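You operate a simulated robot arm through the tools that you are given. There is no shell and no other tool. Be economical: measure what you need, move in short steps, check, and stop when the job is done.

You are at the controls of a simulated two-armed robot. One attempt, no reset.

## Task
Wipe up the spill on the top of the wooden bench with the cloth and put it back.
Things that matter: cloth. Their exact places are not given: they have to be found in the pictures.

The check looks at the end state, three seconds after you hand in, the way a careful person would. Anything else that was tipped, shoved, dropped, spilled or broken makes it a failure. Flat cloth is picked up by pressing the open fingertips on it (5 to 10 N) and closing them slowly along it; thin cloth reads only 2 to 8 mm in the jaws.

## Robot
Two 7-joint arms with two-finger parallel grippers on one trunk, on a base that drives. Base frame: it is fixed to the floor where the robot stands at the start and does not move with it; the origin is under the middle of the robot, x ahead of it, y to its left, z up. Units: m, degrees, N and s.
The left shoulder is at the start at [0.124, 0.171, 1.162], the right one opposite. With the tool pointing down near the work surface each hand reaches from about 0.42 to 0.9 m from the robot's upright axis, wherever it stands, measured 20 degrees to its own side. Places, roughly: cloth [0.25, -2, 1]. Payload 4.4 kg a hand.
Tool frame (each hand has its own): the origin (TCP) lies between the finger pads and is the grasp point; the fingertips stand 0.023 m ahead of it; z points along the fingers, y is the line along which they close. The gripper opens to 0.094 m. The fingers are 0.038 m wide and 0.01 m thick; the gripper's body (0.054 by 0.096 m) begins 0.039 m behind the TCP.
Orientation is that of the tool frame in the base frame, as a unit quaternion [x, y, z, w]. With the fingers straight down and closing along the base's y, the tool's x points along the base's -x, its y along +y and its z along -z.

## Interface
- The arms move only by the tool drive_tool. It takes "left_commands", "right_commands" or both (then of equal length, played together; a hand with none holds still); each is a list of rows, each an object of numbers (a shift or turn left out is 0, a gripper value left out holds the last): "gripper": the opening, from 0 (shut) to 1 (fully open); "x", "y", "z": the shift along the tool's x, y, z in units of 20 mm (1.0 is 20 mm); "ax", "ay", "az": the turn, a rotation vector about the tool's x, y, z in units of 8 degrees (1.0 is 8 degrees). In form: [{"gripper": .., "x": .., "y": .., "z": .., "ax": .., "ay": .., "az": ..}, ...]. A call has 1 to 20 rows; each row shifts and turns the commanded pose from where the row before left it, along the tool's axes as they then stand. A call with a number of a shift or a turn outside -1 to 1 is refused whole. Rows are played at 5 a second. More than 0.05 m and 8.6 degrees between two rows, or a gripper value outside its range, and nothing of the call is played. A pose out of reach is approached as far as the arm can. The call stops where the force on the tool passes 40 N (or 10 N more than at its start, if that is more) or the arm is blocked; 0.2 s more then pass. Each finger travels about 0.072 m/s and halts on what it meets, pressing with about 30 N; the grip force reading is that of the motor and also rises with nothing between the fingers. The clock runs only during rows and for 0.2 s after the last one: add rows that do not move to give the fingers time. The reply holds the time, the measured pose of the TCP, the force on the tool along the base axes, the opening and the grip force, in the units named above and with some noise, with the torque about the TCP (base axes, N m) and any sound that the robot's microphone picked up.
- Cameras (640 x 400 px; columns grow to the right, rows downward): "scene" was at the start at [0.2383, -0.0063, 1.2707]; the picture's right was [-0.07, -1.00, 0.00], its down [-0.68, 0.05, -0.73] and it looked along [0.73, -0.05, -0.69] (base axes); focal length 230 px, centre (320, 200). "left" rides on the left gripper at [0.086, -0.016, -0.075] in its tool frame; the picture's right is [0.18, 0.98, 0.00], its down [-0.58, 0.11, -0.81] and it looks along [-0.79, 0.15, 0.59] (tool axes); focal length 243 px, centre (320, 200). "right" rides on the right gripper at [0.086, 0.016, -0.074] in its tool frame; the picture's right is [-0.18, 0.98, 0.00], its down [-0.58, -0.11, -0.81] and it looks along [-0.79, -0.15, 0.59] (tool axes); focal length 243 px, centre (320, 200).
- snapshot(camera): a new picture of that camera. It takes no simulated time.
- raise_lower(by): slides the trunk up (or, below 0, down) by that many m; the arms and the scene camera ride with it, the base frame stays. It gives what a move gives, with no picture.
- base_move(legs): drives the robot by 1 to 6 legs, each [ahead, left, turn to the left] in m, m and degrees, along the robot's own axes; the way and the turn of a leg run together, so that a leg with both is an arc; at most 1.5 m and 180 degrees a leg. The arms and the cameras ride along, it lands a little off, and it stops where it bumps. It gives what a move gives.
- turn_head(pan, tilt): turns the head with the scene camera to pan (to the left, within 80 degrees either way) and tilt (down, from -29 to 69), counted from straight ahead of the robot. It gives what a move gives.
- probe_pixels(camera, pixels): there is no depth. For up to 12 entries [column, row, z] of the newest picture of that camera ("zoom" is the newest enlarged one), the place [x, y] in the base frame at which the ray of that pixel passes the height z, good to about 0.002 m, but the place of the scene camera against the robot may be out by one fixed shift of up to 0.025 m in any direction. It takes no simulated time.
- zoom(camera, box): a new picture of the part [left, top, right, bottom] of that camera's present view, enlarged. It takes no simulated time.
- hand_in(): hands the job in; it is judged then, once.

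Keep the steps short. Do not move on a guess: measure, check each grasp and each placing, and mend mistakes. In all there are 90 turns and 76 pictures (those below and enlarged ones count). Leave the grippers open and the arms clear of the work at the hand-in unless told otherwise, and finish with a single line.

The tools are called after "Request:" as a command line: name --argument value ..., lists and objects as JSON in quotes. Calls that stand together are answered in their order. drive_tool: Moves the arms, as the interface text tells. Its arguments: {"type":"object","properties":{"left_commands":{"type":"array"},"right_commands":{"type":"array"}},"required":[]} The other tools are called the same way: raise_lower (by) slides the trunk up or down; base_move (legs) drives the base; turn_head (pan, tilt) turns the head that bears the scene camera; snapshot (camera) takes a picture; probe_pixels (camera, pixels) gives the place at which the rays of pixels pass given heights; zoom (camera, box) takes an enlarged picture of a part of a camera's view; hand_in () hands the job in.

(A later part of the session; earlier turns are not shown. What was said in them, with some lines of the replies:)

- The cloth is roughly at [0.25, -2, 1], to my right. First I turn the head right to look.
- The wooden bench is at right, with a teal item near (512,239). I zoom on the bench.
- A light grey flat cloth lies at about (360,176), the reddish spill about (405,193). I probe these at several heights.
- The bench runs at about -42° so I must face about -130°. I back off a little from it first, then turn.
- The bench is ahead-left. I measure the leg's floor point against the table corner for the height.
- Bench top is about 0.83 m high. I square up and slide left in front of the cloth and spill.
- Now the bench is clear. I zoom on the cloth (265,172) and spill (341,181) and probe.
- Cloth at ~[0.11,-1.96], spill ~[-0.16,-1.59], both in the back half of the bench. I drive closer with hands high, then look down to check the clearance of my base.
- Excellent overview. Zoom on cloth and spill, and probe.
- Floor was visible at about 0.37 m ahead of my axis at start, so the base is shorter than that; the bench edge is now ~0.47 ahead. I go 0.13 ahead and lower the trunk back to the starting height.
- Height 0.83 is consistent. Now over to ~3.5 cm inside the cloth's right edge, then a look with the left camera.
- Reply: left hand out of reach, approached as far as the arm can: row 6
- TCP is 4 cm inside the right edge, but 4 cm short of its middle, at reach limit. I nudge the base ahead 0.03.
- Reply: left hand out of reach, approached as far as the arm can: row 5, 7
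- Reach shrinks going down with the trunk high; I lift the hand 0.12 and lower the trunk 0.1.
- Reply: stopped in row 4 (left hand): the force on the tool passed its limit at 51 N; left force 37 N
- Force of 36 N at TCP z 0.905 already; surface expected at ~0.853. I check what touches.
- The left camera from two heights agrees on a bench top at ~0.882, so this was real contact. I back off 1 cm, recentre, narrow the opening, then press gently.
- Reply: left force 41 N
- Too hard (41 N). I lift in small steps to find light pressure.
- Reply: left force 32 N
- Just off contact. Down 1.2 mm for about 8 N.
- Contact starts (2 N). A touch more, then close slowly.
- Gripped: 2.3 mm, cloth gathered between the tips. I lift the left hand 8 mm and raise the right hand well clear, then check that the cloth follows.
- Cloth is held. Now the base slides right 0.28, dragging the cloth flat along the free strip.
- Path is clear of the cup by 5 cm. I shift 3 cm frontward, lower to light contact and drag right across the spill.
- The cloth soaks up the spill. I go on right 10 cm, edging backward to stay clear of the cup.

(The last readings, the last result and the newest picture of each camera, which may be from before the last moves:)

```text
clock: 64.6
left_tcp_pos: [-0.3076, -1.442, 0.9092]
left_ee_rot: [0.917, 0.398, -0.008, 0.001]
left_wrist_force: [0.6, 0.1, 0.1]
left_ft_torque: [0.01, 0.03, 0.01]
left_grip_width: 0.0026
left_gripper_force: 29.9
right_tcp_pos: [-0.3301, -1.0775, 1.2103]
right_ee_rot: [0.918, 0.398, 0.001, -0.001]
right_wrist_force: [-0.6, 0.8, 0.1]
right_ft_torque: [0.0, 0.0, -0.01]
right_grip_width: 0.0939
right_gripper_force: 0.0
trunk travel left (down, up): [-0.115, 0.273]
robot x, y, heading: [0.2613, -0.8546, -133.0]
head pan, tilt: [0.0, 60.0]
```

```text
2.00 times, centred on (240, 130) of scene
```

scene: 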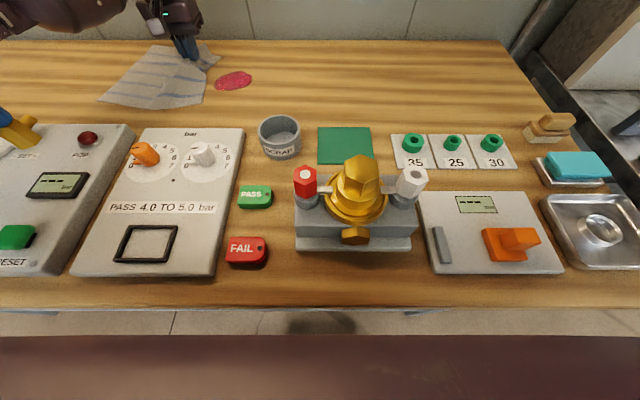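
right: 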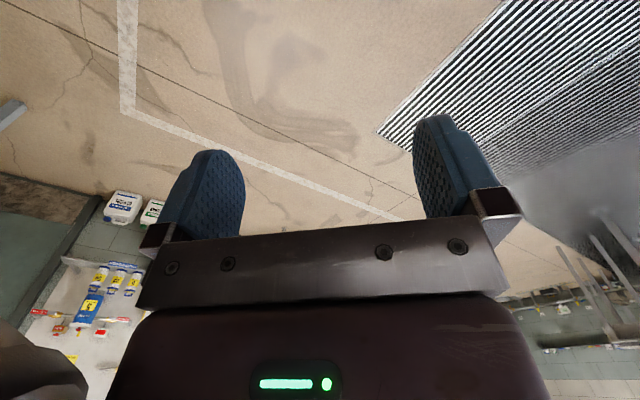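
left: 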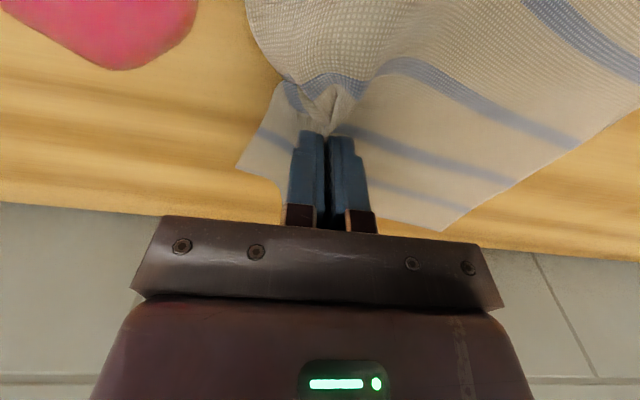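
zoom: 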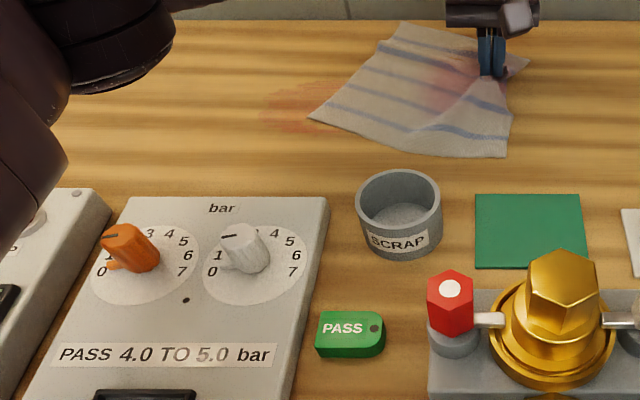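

A faint residue remains at zoom (300,105). Second pass: I lift the cloth 26 cm, carry it 40 cm left, then lay it down while moving right.

Request:
drive_tool --left_commands '[{"z": -1}, {"z": -1}, {"z": -1}, {"z": -1}, {"z": -1}, {"z": -1}, {"z": -1}, {"z": -1}, {"z": -1}, {"z": -1}, {"z": -1}, {"z": -1}, {"z": -1}, {}]'

Request:
drive_tool --left_commands '[{"y": 1}, {"y": 1}, {"y": 1}, {"y": 1}, {"y": 1}, {"y": 1}, {"y": 1}, {"y": 1}, {"y": 1}, {"y": 1}, {"y": 1}, {"y": 1}, {"y": 1}, {"y": 1}, {"y": 1}, {"y": 1}, {"y": 1}, {"y": 1}, {"y": 1}, {}]'

Request:
snapshot --camera "scene"

```text
clock: 67.6
left_tcp_pos: [-0.3035, -1.4405, 1.1682]
left_ee_rot: [0.917, 0.399, -0.007, 0.001]
left_wrist_force: [0.0, -1.8, -0.6]
left_ft_torque: [0.01, 0.01, 0.01]
left_grip_width: 0.0023
left_gripper_force: 30.3
right_tcp_pos: [-0.3295, -1.0774, 1.2087]
right_ee_rot: [0.917, 0.398, 0.0, 0.0]
right_wrist_force: [0.5, -0.3, 0.3]
right_ft_torque: [0.02, -0.03, 0.02]
right_grip_width: 0.0941
right_gripper_force: 0.0
trunk travel left (down, up): [-0.115, 0.273]
robot x, y, heading: [0.2622, -0.8524, -133.0]
head pan, tilt: [0.0, 60.0]
```

```text
clock: 71.8
left_tcp_pos: [-0.0232, -1.6999, 1.1658]
left_ee_rot: [0.917, 0.399, -0.007, 0.002]
left_wrist_force: [0.0, 1.0, -0.1]
left_ft_torque: [-0.01, -0.02, 0.04]
left_grip_width: 0.0027
left_gripper_force: 30.1
right_tcp_pos: [-0.3286, -1.0762, 1.2111]
right_ee_rot: [0.918, 0.397, 0.0, 0.001]
right_wrist_force: [-0.6, 0.0, 0.1]
right_ft_torque: [0.01, -0.01, 0.01]
right_grip_width: 0.0939
right_gripper_force: 0.0
trunk travel left (down, up): [-0.115, 0.273]
robot x, y, heading: [0.2606, -0.8525, -133.2]
head pan, tilt: [0.0, 60.0]
```

```text
48 pictures are left
```

scene: 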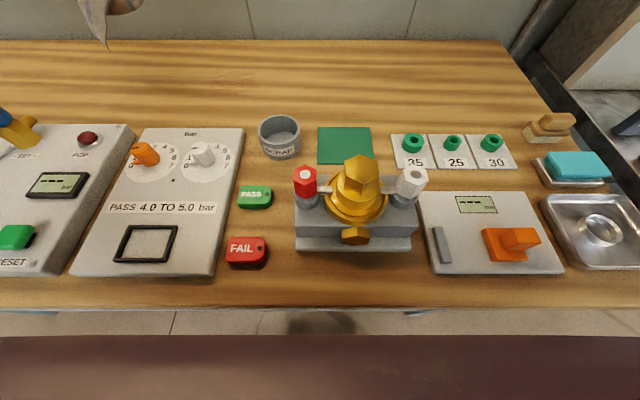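

The spill seems gone now. I look closely.

Request:
zoom --camera "scene" --box '[160, 45, 340, 155]'

Request:
zoom --camera "scene" --box '[60, 0, 220, 100]'

```text
3.56 times, centred on (250, 100) of scene
```

zoom: 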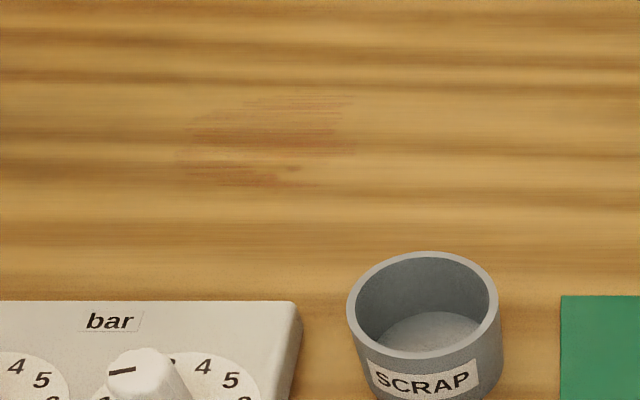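

```text
4.00 times, centred on (140, 50) of scene
```

zoom: 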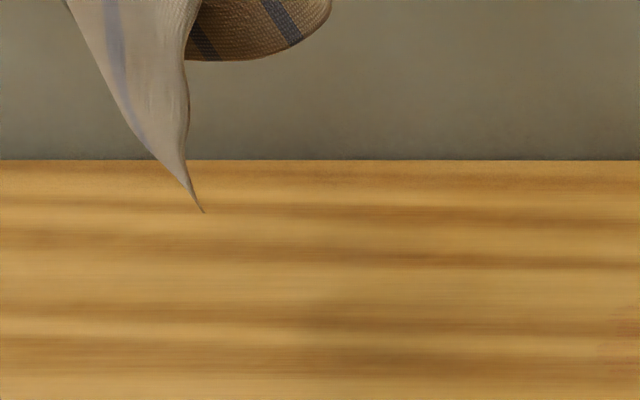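

Faint residue remains at scene cols 211–260, rows 72–98. Lay down and drag again, now centred on it.

Request:
drive_tool --left_commands '[{"z": 1, "y": -0.3, "x": 0.15}, {"z": 1, "y": -0.3, "x": 0.15}, {"z": 1, "y": -0.4, "x": 0.15}, {"z": 1, "y": -0.5, "x": 0.15}, {"z": 1, "y": -0.5, "x": 0.15}, {"z": 1, "y": -0.5, "x": 0.15}, {"z": 1, "y": -0.5, "x": 0.15}, {"z": 1, "y": -0.5, "x": 0.15}, {"z": 1, "y": -0.5, "x": 0.15}, {"z": 1, "y": -0.5, "x": 0.15}, {"z": 1, "y": -0.5, "x": 0.15}, {"z": 1, "y": -0.5, "x": 0.15}, {"z": 0.6, "y": -0.5}, {}]'

Request:
snapshot --camera "scene"

```text
clock: 74.8
left_tcp_pos: [-0.0924, -1.5934, 0.914]
left_ee_rot: [0.917, 0.399, -0.008, 0.001]
left_wrist_force: [-0.1, -0.1, 2.5]
left_ft_torque: [0.01, -0.06, 0.04]
left_grip_width: 0.0024
left_gripper_force: 30.4
right_tcp_pos: [-0.3289, -1.0765, 1.2113]
right_ee_rot: [0.918, 0.398, 0.0, 0.0]
right_wrist_force: [0.1, -0.1, 0.5]
right_ft_torque: [0.01, 0.0, 0.02]
right_grip_width: 0.0939
right_gripper_force: 0.2
trunk travel left (down, up): [-0.115, 0.273]
robot x, y, heading: [0.2636, -0.8531, -133.2]
head pan, tilt: [0.0, 60.0]
```

```text
45 pictures are left
```

scene: 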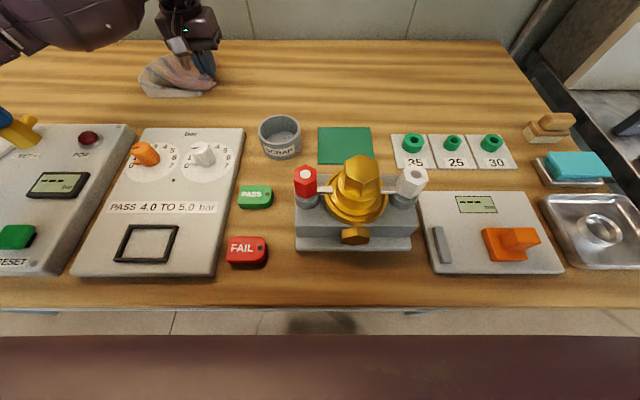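

The bunched cloth makes a good pad. I press slightly and rub right across the residue, and back.

Request:
drive_tool --left_commands '[{"z": 0.2, "y": -0.5}, {"z": 0.1, "y": -0.7}, {"y": -0.7}, {"y": -0.7}, {"y": -0.7}, {"y": -0.7}, {"y": -0.7}, {"y": -0.7}, {"y": -0.7}, {"y": -0.7}, {"y": -0.7}]'

Request:
zoom --camera "scene" --box '[130, 35, 330, 160]'

```text
clock: 77.2
left_tcp_pos: [-0.2015, -1.4905, 0.9116]
left_ee_rot: [0.917, 0.399, -0.008, 0.001]
left_wrist_force: [0.4, -0.4, 1.6]
left_ft_torque: [-0.01, -0.01, 0.02]
left_grip_width: 0.0025
left_gripper_force: 29.8
right_tcp_pos: [-0.3293, -1.0762, 1.2104]
right_ee_rot: [0.918, 0.397, 0.0, 0.0]
right_wrist_force: [0.5, 0.5, -0.2]
right_ft_torque: [-0.01, 0.0, 0.01]
right_grip_width: 0.0941
right_gripper_force: 0.0
trunk travel left (down, up): [-0.115, 0.273]
robot x, y, heading: [0.2625, -0.8517, -132.9]
head pan, tilt: [0.0, 60.0]
```

```text
3.20 times, centred on (230, 98) of scene
```

zoom: 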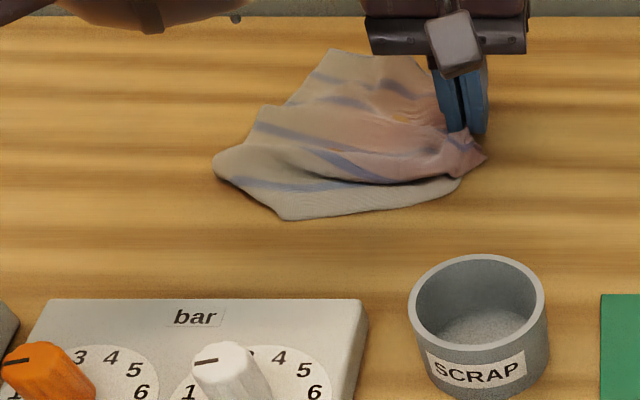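

Cloth sits over the residue. I rub back left and then pull on to the right to uncover it.

Request:
drive_tool --left_commands '[{"z": 0.15, "y": 0.7}, {"y": 0.7}, {"y": 0.7}, {"y": 0.7}, {"y": 0.7}, {"y": 0.7}, {"y": -0.7}, {"y": -0.7}, {"y": -0.7}, {"y": -0.7}, {"y": -0.7}, {"y": -0.7}, {"y": -0.7}]'

Request:
drive_tool --left_commands '[{"y": -0.7, "x": -0.4}, {"y": -0.7, "x": -0.4}, {"y": -0.7, "x": -0.4}, {"y": -0.7, "x": -0.3}, {"y": -0.7}, {"y": -0.7}, {"y": -0.7}, {"y": -0.7}, {"y": -0.7}, {"y": -0.5}]'

Request:
zoom --camera "scene" --box '[160, 35, 360, 160]'

```text
clock: 80.0
left_tcp_pos: [-0.2114, -1.4823, 0.9081]
left_ee_rot: [0.917, 0.399, -0.007, 0.002]
left_wrist_force: [1.3, -2.1, 10.1]
left_ft_torque: [0.02, -0.18, -0.01]
left_grip_width: 0.0029
left_gripper_force: 29.7
right_tcp_pos: [-0.3293, -1.0776, 1.2103]
right_ee_rot: [0.918, 0.397, -0.001, 0.002]
right_wrist_force: [-0.2, 0.4, -0.7]
right_ft_torque: [-0.01, -0.03, -0.02]
right_grip_width: 0.0942
right_gripper_force: 0.1
trunk travel left (down, up): [-0.115, 0.273]
robot x, y, heading: [0.2644, -0.8513, -133.1]
head pan, tilt: [0.0, 60.0]
```

```text
clock: 82.2
left_tcp_pos: [-0.3316, -1.4114, 0.9082]
left_ee_rot: [0.917, 0.399, -0.008, 0.001]
left_wrist_force: [2.9, -1.5, 10.7]
left_ft_torque: [0.07, -0.24, -0.04]
left_grip_width: 0.0023
left_gripper_force: 30.4
right_tcp_pos: [-0.3291, -1.0764, 1.2122]
right_ee_rot: [0.917, 0.398, -0.001, 0.001]
right_wrist_force: [-0.6, 1.2, -0.3]
right_ft_torque: [-0.02, -0.01, 0.02]
right_grip_width: 0.0941
right_gripper_force: 0.1
trunk travel left (down, up): [-0.115, 0.273]
robot x, y, heading: [0.2624, -0.852, -133.1]
head pan, tilt: [0.0, 60.0]
```

```text
3.20 times, centred on (260, 98) of scene
```

zoom: 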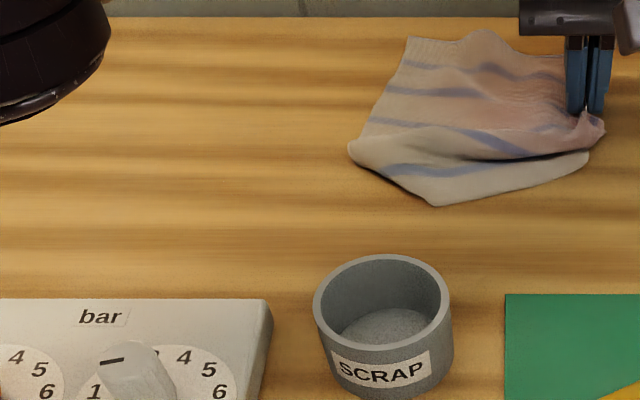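

The bench is clean. Now put back: lift the cloth by arm and trunk, and first glance left to check the floor before driving left 0.52 m.

Request:
drive_tool --left_commands '[{"z": -1}, {"z": -1}, {"z": -1}, {"z": -1}, {"z": -1}, {"z": -1}, {"z": -1}, {"z": -1}, {"z": -1}, {"z": -1}, {"z": -1}, {"z": -1}, {"z": -1}, {}]'

Request:
raise_lower --by 0.1

Request:
turn_head --pan 75 --tilt 40

Request:
snapshot --camera "scene"

```text
clock: 85.2
left_tcp_pos: [-0.3291, -1.4069, 1.1659]
left_ee_rot: [0.917, 0.399, -0.007, 0.001]
left_wrist_force: [-0.2, -0.6, -1.3]
left_ft_torque: [0.05, -0.02, -0.01]
left_grip_width: 0.0024
left_gripper_force: 30.1
right_tcp_pos: [-0.331, -1.0779, 1.209]
right_ee_rot: [0.918, 0.398, 0.0, 0.0]
right_wrist_force: [0.3, 0.7, -0.4]
right_ft_torque: [0.0, -0.02, 0.0]
right_grip_width: 0.0941
right_gripper_force: 0.2
trunk travel left (down, up): [-0.115, 0.273]
robot x, y, heading: [0.2622, -0.8521, -133.1]
head pan, tilt: [0.0, 60.0]
```

```text
clock: 86.5
left_tcp_pos: [-0.2714, -1.3484, 1.4125]
left_ee_rot: [0.911, 0.395, -0.108, 0.045]
left_wrist_force: [0.2, -0.2, -0.1]
left_ft_torque: [0.0, -0.01, -0.01]
left_grip_width: 0.0026
left_gripper_force: 30.2
right_tcp_pos: [-0.3307, -1.0788, 1.3081]
right_ee_rot: [0.917, 0.398, 0.001, -0.001]
right_wrist_force: [-0.1, 0.0, -0.5]
right_ft_torque: [0.03, -0.04, -0.01]
right_grip_width: 0.0941
right_gripper_force: 0.0
trunk travel left (down, up): [-0.215, 0.173]
robot x, y, heading: [0.2621, -0.8506, -132.9]
head pan, tilt: [0.0, 60.0]
```

```text
clock: 88.0
left_tcp_pos: [-0.271, -1.3482, 1.4154]
left_ee_rot: [0.911, 0.396, -0.11, 0.045]
left_wrist_force: [-0.1, -0.2, 0.0]
left_ft_torque: [0.0, -0.05, -0.01]
left_grip_width: 0.0027
left_gripper_force: 29.4
right_tcp_pos: [-0.3293, -1.0767, 1.31]
right_ee_rot: [0.917, 0.398, 0.0, -0.001]
right_wrist_force: [-0.2, -0.6, -0.1]
right_ft_torque: [0.03, 0.0, 0.0]
right_grip_width: 0.094
right_gripper_force: 0.1
trunk travel left (down, up): [-0.215, 0.173]
robot x, y, heading: [0.2642, -0.8541, -133.2]
head pan, tilt: [75.0, 40.0]
```

```text
42 pictures are left
```

scene: 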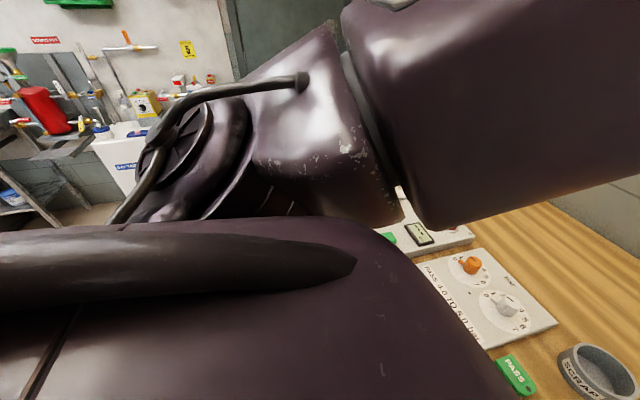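

The hand rose higher and tilted ~13° with the trunk raise but holds the cloth. The floor leftward was seen clear earlier. I drive left 0.52.

Request:
base_move --legs '[[0, 0.52, 0]]'

Request:
turn_head --pan 10 --tilt 55

Request:
snapshot --camera "scene"

```text
clock: 93.0
left_tcp_pos: [0.1111, -1.7033, 1.414]
left_ee_rot: [0.91, 0.398, -0.11, 0.045]
left_wrist_force: [0.4, 0.3, -1.4]
left_ft_torque: [-0.01, 0.01, 0.01]
left_grip_width: 0.0025
left_gripper_force: 29.8
right_tcp_pos: [0.0518, -1.4325, 1.3105]
right_ee_rot: [0.917, 0.4, 0.0, 0.001]
right_wrist_force: [-0.1, 0.7, 0.5]
right_ft_torque: [-0.01, 0.04, -0.02]
right_grip_width: 0.0943
right_gripper_force: 0.0
trunk travel left (down, up): [-0.215, 0.173]
robot x, y, heading: [0.6409, -1.2023, -132.8]
head pan, tilt: [75.0, 40.0]
```

```text
clock: 94.4
left_tcp_pos: [0.1119, -1.7035, 1.4146]
left_ee_rot: [0.91, 0.398, -0.109, 0.045]
left_wrist_force: [0.2, -0.9, -0.4]
left_ft_torque: [0.03, 0.0, 0.02]
left_grip_width: 0.0025
left_gripper_force: 30.3
right_tcp_pos: [0.0524, -1.433, 1.3103]
right_ee_rot: [0.916, 0.4, 0.0, 0.001]
right_wrist_force: [0.4, 0.2, -0.6]
right_ft_torque: [0.02, -0.02, 0.0]
right_grip_width: 0.0942
right_gripper_force: 0.0
trunk travel left (down, up): [-0.215, 0.173]
robot x, y, heading: [0.6436, -1.2052, -132.7]
head pan, tilt: [10.0, 55.0]
```

```text
41 pictures are left
```

scene: 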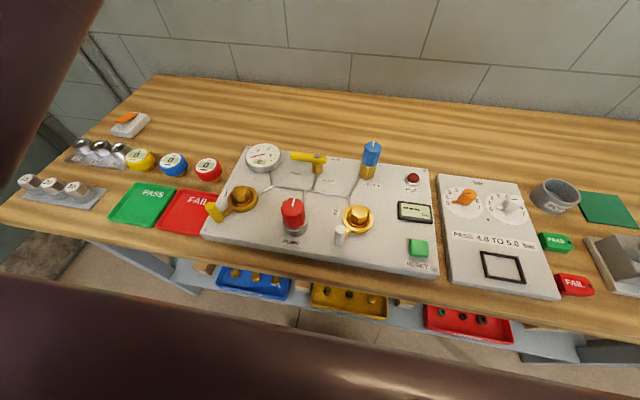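

The back strip is free. I move the hand left 0.35 m, undoing the tilt, then forward and down partway.

Request:
drive_tool --left_commands '[{"y": 0.98, "ay": 0.85}, {"y": 0.98, "ay": 0.85}, {"y": 0.98}, {"y": 0.98}, {"y": 0.98}, {"y": 0.98}, {"y": 0.98}, {"y": 0.98}, {"y": 0.98}, {"y": 0.98}, {"y": 0.98}, {"y": 0.98}, {"y": 0.98}, {"y": 0.98}, {"y": 0.98}, {"y": 0.98}, {"y": 0.98}, {"y": 0.98}, {}]'

Request:
drive_tool --left_commands '[{"z": 1}, {"z": 1}, {"z": 1}, {"z": 1}, {"z": 1}, {"z": 1, "x": -1}, {"z": 1, "x": -1}, {"z": 1, "x": -1}, {"z": 1, "x": -1}, {"z": 1, "x": -0.7}, {}]'

Request:
snapshot --camera "scene"

```text
clock: 98.4
left_tcp_pos: [0.3875, -1.9343, 1.4129]
left_ee_rot: [0.916, 0.4, 0.0, -0.003]
left_wrist_force: [0.5, -0.1, -0.3]
left_ft_torque: [0.01, 0.01, 0.02]
left_grip_width: 0.0025
left_gripper_force: 29.8
left hand out of reach, approached as far as the arm can: row 1, 2
right_tcp_pos: [0.0511, -1.4318, 1.3099]
right_ee_rot: [0.917, 0.4, 0.0, 0.0]
right_wrist_force: [-0.2, -1.3, -0.3]
right_ft_torque: [0.01, 0.0, -0.03]
right_grip_width: 0.0939
right_gripper_force: 0.1
trunk travel left (down, up): [-0.215, 0.173]
robot x, y, heading: [0.642, -1.2044, -132.8]
head pan, tilt: [10.0, 55.0]
```

```text
clock: 100.8
left_tcp_pos: [0.3211, -2.002, 1.2123]
left_ee_rot: [0.917, 0.4, -0.001, -0.001]
left_wrist_force: [2.2, -0.2, -0.5]
left_ft_torque: [0.01, 0.02, 0.01]
left_grip_width: 0.0024
left_gripper_force: 30.6
right_tcp_pos: [0.0516, -1.433, 1.3105]
right_ee_rot: [0.916, 0.4, -0.002, 0.0]
right_wrist_force: [0.0, -1.3, -0.3]
right_ft_torque: [0.01, -0.01, 0.01]
right_grip_width: 0.094
right_gripper_force: 0.1
trunk travel left (down, up): [-0.215, 0.173]
robot x, y, heading: [0.6438, -1.2042, -132.7]
head pan, tilt: [10.0, 55.0]
```

```text
40 pictures are left
```

scene: 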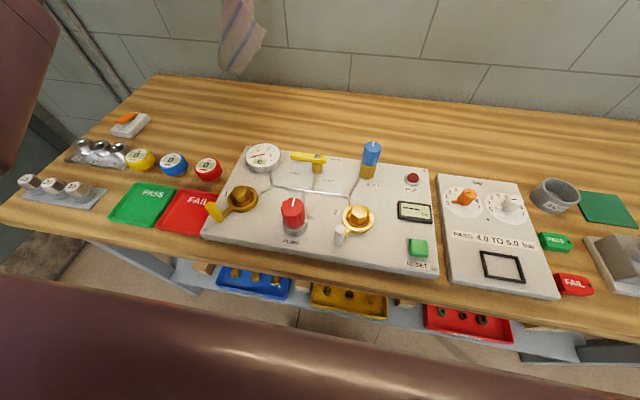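

Request:
drive_tool --left_commands '[{"z": -1}, {"z": -1}, {"z": -0.5}, {}]'

Request:
raise_lower --by -0.1

Request:
snapshot --camera "scene"

```text
clock: 101.8
left_tcp_pos: [0.3217, -2.0018, 1.2614]
left_ee_rot: [0.916, 0.4, -0.001, -0.002]
left_wrist_force: [0.5, -0.2, -1.4]
left_ft_torque: [0.01, -0.01, 0.01]
left_grip_width: 0.0023
left_gripper_force: 30.2
right_tcp_pos: [0.0508, -1.4327, 1.3102]
right_ee_rot: [0.916, 0.4, -0.001, 0.0]
right_wrist_force: [0.2, 0.5, 0.5]
right_ft_torque: [0.0, -0.02, 0.02]
right_grip_width: 0.094
right_gripper_force: 0.1
trunk travel left (down, up): [-0.215, 0.173]
robot x, y, heading: [0.6395, -1.2038, -132.7]
head pan, tilt: [10.0, 55.0]
```

```text
clock: 103.1
left_tcp_pos: [0.3244, -2.0017, 1.1656]
left_ee_rot: [0.916, 0.4, -0.002, -0.001]
left_wrist_force: [0.4, 0.1, 0.0]
left_ft_torque: [-0.03, -0.03, 0.02]
left_grip_width: 0.0024
left_gripper_force: 30.0
right_tcp_pos: [0.0527, -1.4304, 1.2138]
right_ee_rot: [0.917, 0.4, -0.003, 0.001]
right_wrist_force: [0.6, 0.7, 1.1]
right_ft_torque: [-0.04, -0.01, 0.02]
right_grip_width: 0.094
right_gripper_force: 0.0
trunk travel left (down, up): [-0.115, 0.273]
robot x, y, heading: [0.6485, -1.2032, -132.6]
head pan, tilt: [10.0, 55.0]
```

```text
39 pictures are left
```

scene: 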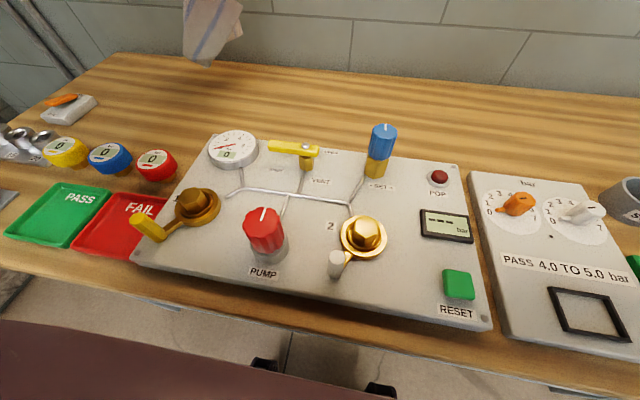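

Now lay the cloth: diagonal down and to the right at equal rates, so that it unrolls to the left.

Request:
drive_tool --left_commands '[{"z": 1}, {"z": 1, "y": -0.6}, {"z": 1, "y": -0.8, "x": -0.1}, {"z": 1, "y": -1, "x": -0.1}, {"z": 1, "y": -1, "x": -0.1}, {"z": 1, "y": -1, "x": -0.1}, {"z": 1, "y": -1, "x": -0.1}, {"z": 1, "y": -1, "x": -0.1}, {"z": 1, "y": -1, "x": -0.1}]'

Request:
snapshot --camera "scene"

```text
clock: 105.1
left_tcp_pos: [0.2037, -1.9126, 0.9801]
left_ee_rot: [0.916, 0.4, -0.001, -0.003]
left_wrist_force: [1.4, 0.8, -0.4]
left_ft_torque: [0.03, -0.02, 0.01]
left_grip_width: 0.0025
left_gripper_force: 30.2
right_tcp_pos: [0.0488, -1.4331, 1.2086]
right_ee_rot: [0.916, 0.4, 0.001, 0.001]
right_wrist_force: [-0.2, 0.9, 0.5]
right_ft_torque: [0.01, -0.01, -0.01]
right_grip_width: 0.0941
right_gripper_force: 0.0
trunk travel left (down, up): [-0.115, 0.273]
robot x, y, heading: [0.6432, -1.2039, -133.1]
head pan, tilt: [10.0, 55.0]
```

```text
38 pictures are left
```

scene: 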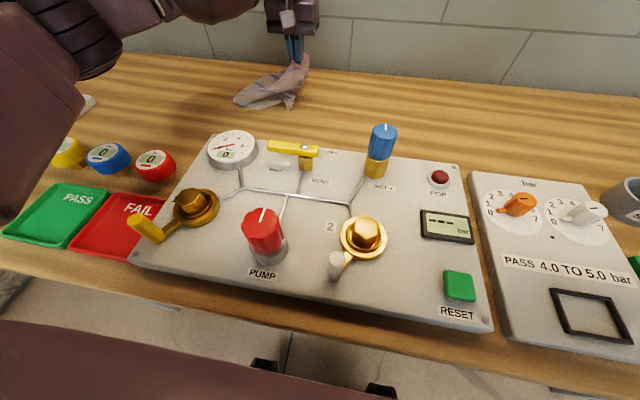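

Request:
drive_tool --left_commands '[{"z": 0.7, "y": -1}, {"z": 0.7, "y": -1}, {"z": 0.7, "y": -1}, {"z": 0.7, "y": -1}, {"z": 0.6, "y": -1}, {}]'

Request:
zoom --camera "scene" --box '[200, 20, 440, 170]'

```text
clock: 106.5
left_tcp_pos: [0.132, -1.8454, 0.9126]
left_ee_rot: [0.916, 0.4, -0.001, -0.002]
left_wrist_force: [0.9, 0.1, 2.9]
left_ft_torque: [0.0, -0.03, 0.03]
left_grip_width: 0.0026
left_gripper_force: 29.9
right_tcp_pos: [0.0515, -1.4332, 1.2105]
right_ee_rot: [0.916, 0.401, 0.001, 0.0]
right_wrist_force: [0.2, -0.7, -0.6]
right_ft_torque: [0.03, -0.01, 0.0]
right_grip_width: 0.0941
right_gripper_force: 0.0
trunk travel left (down, up): [-0.115, 0.273]
robot x, y, heading: [0.6434, -1.2064, -132.7]
head pan, tilt: [10.0, 55.0]
```

```text
2.67 times, centred on (320, 95) of scene
```

zoom: 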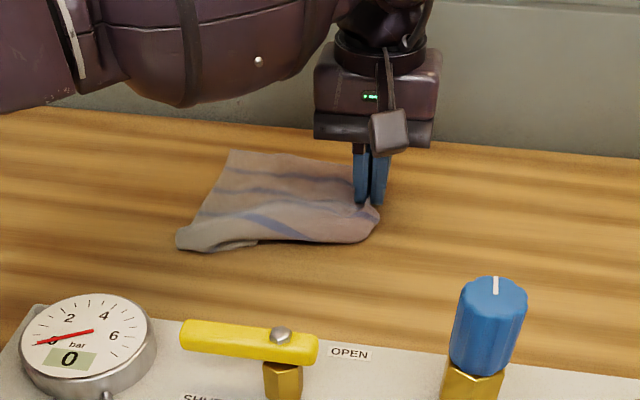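

Back at nearly the original pinch point. Final 1 cm shift, then open gently, rise, and look.

Request:
drive_tool --left_commands '[{"y": -0.6, "x": -0.4}, {"z": 0.15}, {"gripper": 0.1}, {"gripper": 0.2}, {"gripper": 0.3}, {}, {"z": -0.5}, {"z": -1}, {"z": -1}, {"z": -1}, {"z": -1}, {"z": -1}, {"z": -1, "gripper": 0.5}, {"z": -1, "x": 1}, {"x": 1, "z": -1}, {"x": 1}, {"x": 1}, {"x": 1}, {"x": 1}]'

Request:
snapshot --camera "scene"

Request:
zoom --camera "scene" --box '[200, 40, 440, 190]'

```text
clock: 110.5
left_tcp_pos: [0.1996, -1.7529, 1.0827]
left_ee_rot: [0.916, 0.4, -0.002, -0.002]
left_wrist_force: [-0.3, -0.2, 0.5]
left_ft_torque: [0.0, 0.02, 0.03]
left_grip_width: 0.0471
left_gripper_force: 0.0
right_tcp_pos: [0.0509, -1.4331, 1.21]
right_ee_rot: [0.916, 0.401, 0.0, -0.001]
right_wrist_force: [1.4, 0.7, -0.4]
right_ft_torque: [0.01, 0.01, 0.03]
right_grip_width: 0.0939
right_gripper_force: 0.1
trunk travel left (down, up): [-0.115, 0.273]
robot x, y, heading: [0.6446, -1.2065, -133.0]
head pan, tilt: [10.0, 55.0]
```

```text
36 pictures are left
```

scene: 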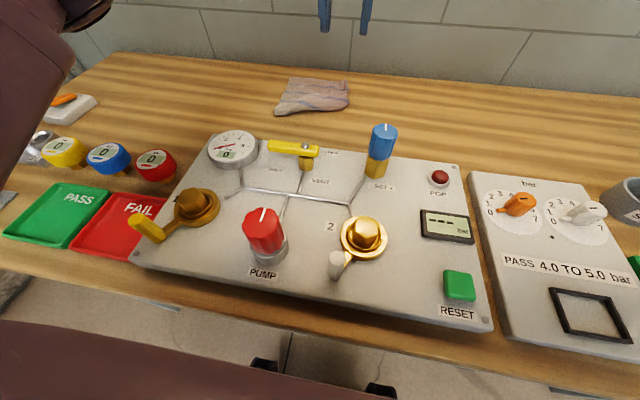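

```text
2.67 times, centred on (320, 115) of scene
```

zoom: 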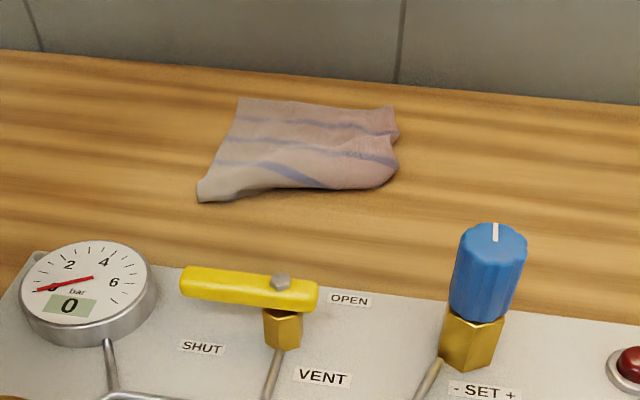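

Request:
probe_pixels --camera "scene" --pixels '[[289, 77, 0.855], [348, 81, 0.855], [348, 105, 0.855], [275, 115, 0.855], [315, 96, 0.855]]'

Request:
zoom --camera "scene" --box '[265, 65, 365, 127]'

```text
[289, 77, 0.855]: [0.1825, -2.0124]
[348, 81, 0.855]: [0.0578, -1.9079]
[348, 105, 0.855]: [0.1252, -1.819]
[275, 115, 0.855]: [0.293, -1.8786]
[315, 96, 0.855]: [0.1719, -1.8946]
```

```text
6.40 times, centred on (315, 96) of scene
```

zoom: 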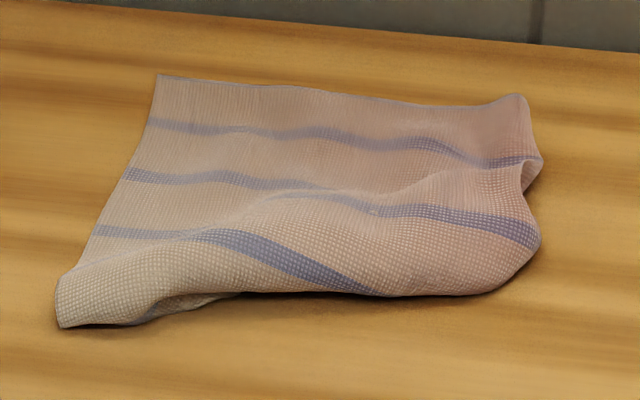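

The cloth is back on its place (centre ~[0.17,-1.89], original ~[0.19,-1.89]), slightly folded. I retract the left arm, open it fully, and re-inspect the spill place.

Request:
drive_tool --left_commands '[{"x": 1, "z": -1, "gripper": 1}, {"x": 1, "z": -1}, {"x": 1, "z": -1}, {"x": 1, "z": -1}, {"x": 1}, {"x": 1}, {"x": 1}, {"x": 1}, {"x": 1}, {}]'

Request:
turn_head --pan -25 --tilt 50

Request:
snapshot --camera "scene"

```text
clock: 112.7
left_tcp_pos: [0.3217, -1.6226, 1.1586]
left_ee_rot: [0.917, 0.4, 0.0, -0.002]
left_wrist_force: [-0.3, -0.7, 1.0]
left_ft_torque: [0.01, 0.01, 0.03]
left_grip_width: 0.0942
left_gripper_force: 0.1
right_tcp_pos: [0.0503, -1.4347, 1.2082]
right_ee_rot: [0.917, 0.4, -0.001, 0.0]
right_wrist_force: [-0.1, -0.8, -0.5]
right_ft_torque: [0.01, 0.01, 0.01]
right_grip_width: 0.0938
right_gripper_force: 0.1
trunk travel left (down, up): [-0.115, 0.273]
robot x, y, heading: [0.6429, -1.2065, -132.5]
head pan, tilt: [10.0, 55.0]
```

```text
clock: 113.7
left_tcp_pos: [0.3215, -1.6228, 1.1616]
left_ee_rot: [0.916, 0.4, 0.0, -0.003]
left_wrist_force: [0.0, -0.3, -0.2]
left_ft_torque: [-0.03, -0.02, -0.02]
left_grip_width: 0.0943
left_gripper_force: 0.1
right_tcp_pos: [0.0508, -1.4335, 1.2106]
right_ee_rot: [0.916, 0.4, 0.0, 0.0]
right_wrist_force: [1.1, 0.1, -0.2]
right_ft_torque: [0.02, 0.04, 0.01]
right_grip_width: 0.0943
right_gripper_force: 0.1
trunk travel left (down, up): [-0.115, 0.273]
robot x, y, heading: [0.6421, -1.2036, -132.9]
head pan, tilt: [-25.0, 50.0]
```

```text
33 pictures are left
```

scene: 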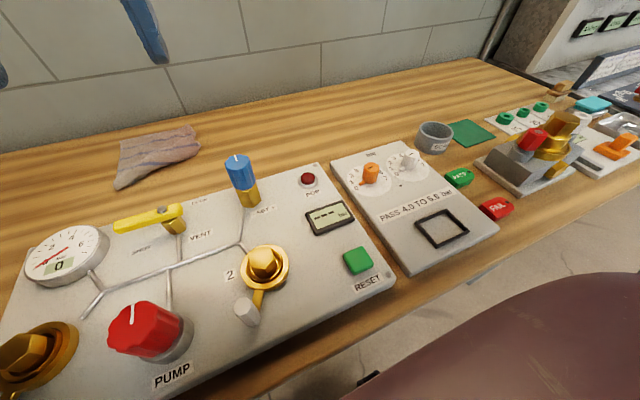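

Request:
zoom --camera "scene" --box '[220, 80, 480, 200]'

Request:
zoom --camera "scene" --box '[300, 90, 420, 150]'

```text
2.46 times, centred on (350, 140) of scene
```

zoom: 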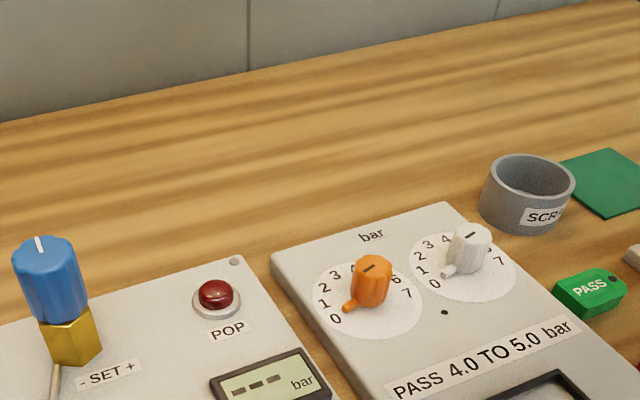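

```text
5.33 times, centred on (360, 120) of scene
```

zoom: 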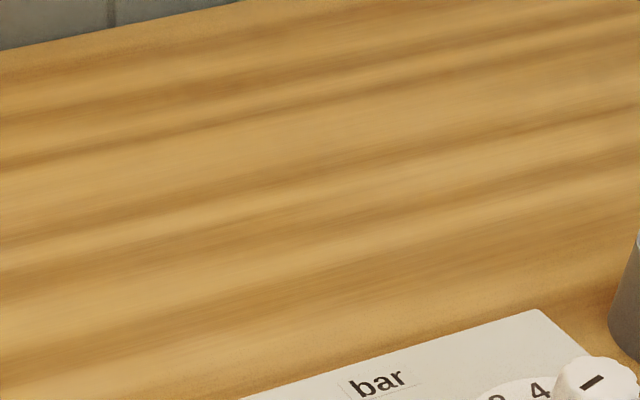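

The spill is gone, nothing else has moved, and the cloth is in its place. I back the robot 0.3 m clear so the hands don't hang over the bench.

Request:
base_move --legs '[[-0.35, 0, 0]]'

Request:
turn_head --pan 0 --tilt 45

Request:
snapshot --camera "scene"

```text
clock: 116.0
left_tcp_pos: [0.5521, -1.3753, 1.1591]
left_ee_rot: [0.917, 0.4, -0.001, -0.002]
left_wrist_force: [-0.5, 0.2, 0.0]
left_ft_torque: [-0.01, 0.02, 0.01]
left_grip_width: 0.0941
left_gripper_force: 0.1
right_tcp_pos: [0.2816, -1.185, 1.2107]
right_ee_rot: [0.916, 0.4, 0.0, -0.001]
right_wrist_force: [0.7, 0.4, -0.8]
right_ft_torque: [0.01, 0.02, 0.0]
right_grip_width: 0.0939
right_gripper_force: 0.1
trunk travel left (down, up): [-0.115, 0.273]
robot x, y, heading: [0.8729, -0.9565, -132.8]
head pan, tilt: [-25.0, 50.0]
```

```text
clock: 116.8
left_tcp_pos: [0.5514, -1.3732, 1.1597]
left_ee_rot: [0.916, 0.402, 0.0, -0.002]
left_wrist_force: [-0.1, -0.3, 0.5]
left_ft_torque: [0.0, -0.04, 0.0]
left_grip_width: 0.0941
left_gripper_force: 0.1
right_tcp_pos: [0.2813, -1.1857, 1.2102]
right_ee_rot: [0.916, 0.4, 0.0, -0.001]
right_wrist_force: [-0.6, 0.4, -0.7]
right_ft_torque: [-0.02, 0.02, 0.0]
right_grip_width: 0.094
right_gripper_force: 0.1
trunk travel left (down, up): [-0.115, 0.273]
robot x, y, heading: [0.8697, -0.9535, -132.7]
head pan, tilt: [0.0, 45.0]
```

```text
30 pictures are left
```

scene: 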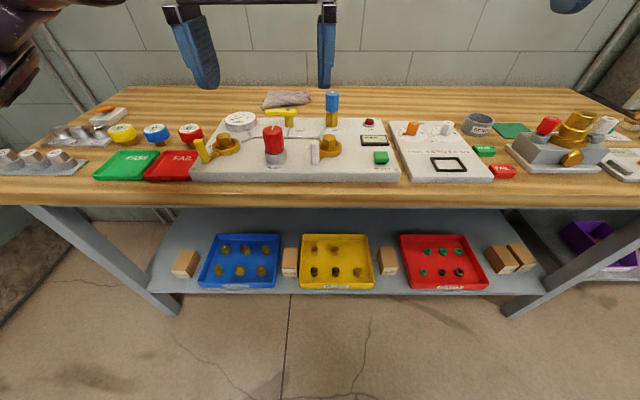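

Everything stands as before, the spill is gone, the cloth is back in its place, and the grippers are open and clear. I hand in.

Request:
hand_in

```text
The job is handed in.
```

The spill is wiped off the bench and the cloth is back within about 2–3 cm of where it was; it lies partly folded under at the front rather than flat, and I saw nothing else moved.
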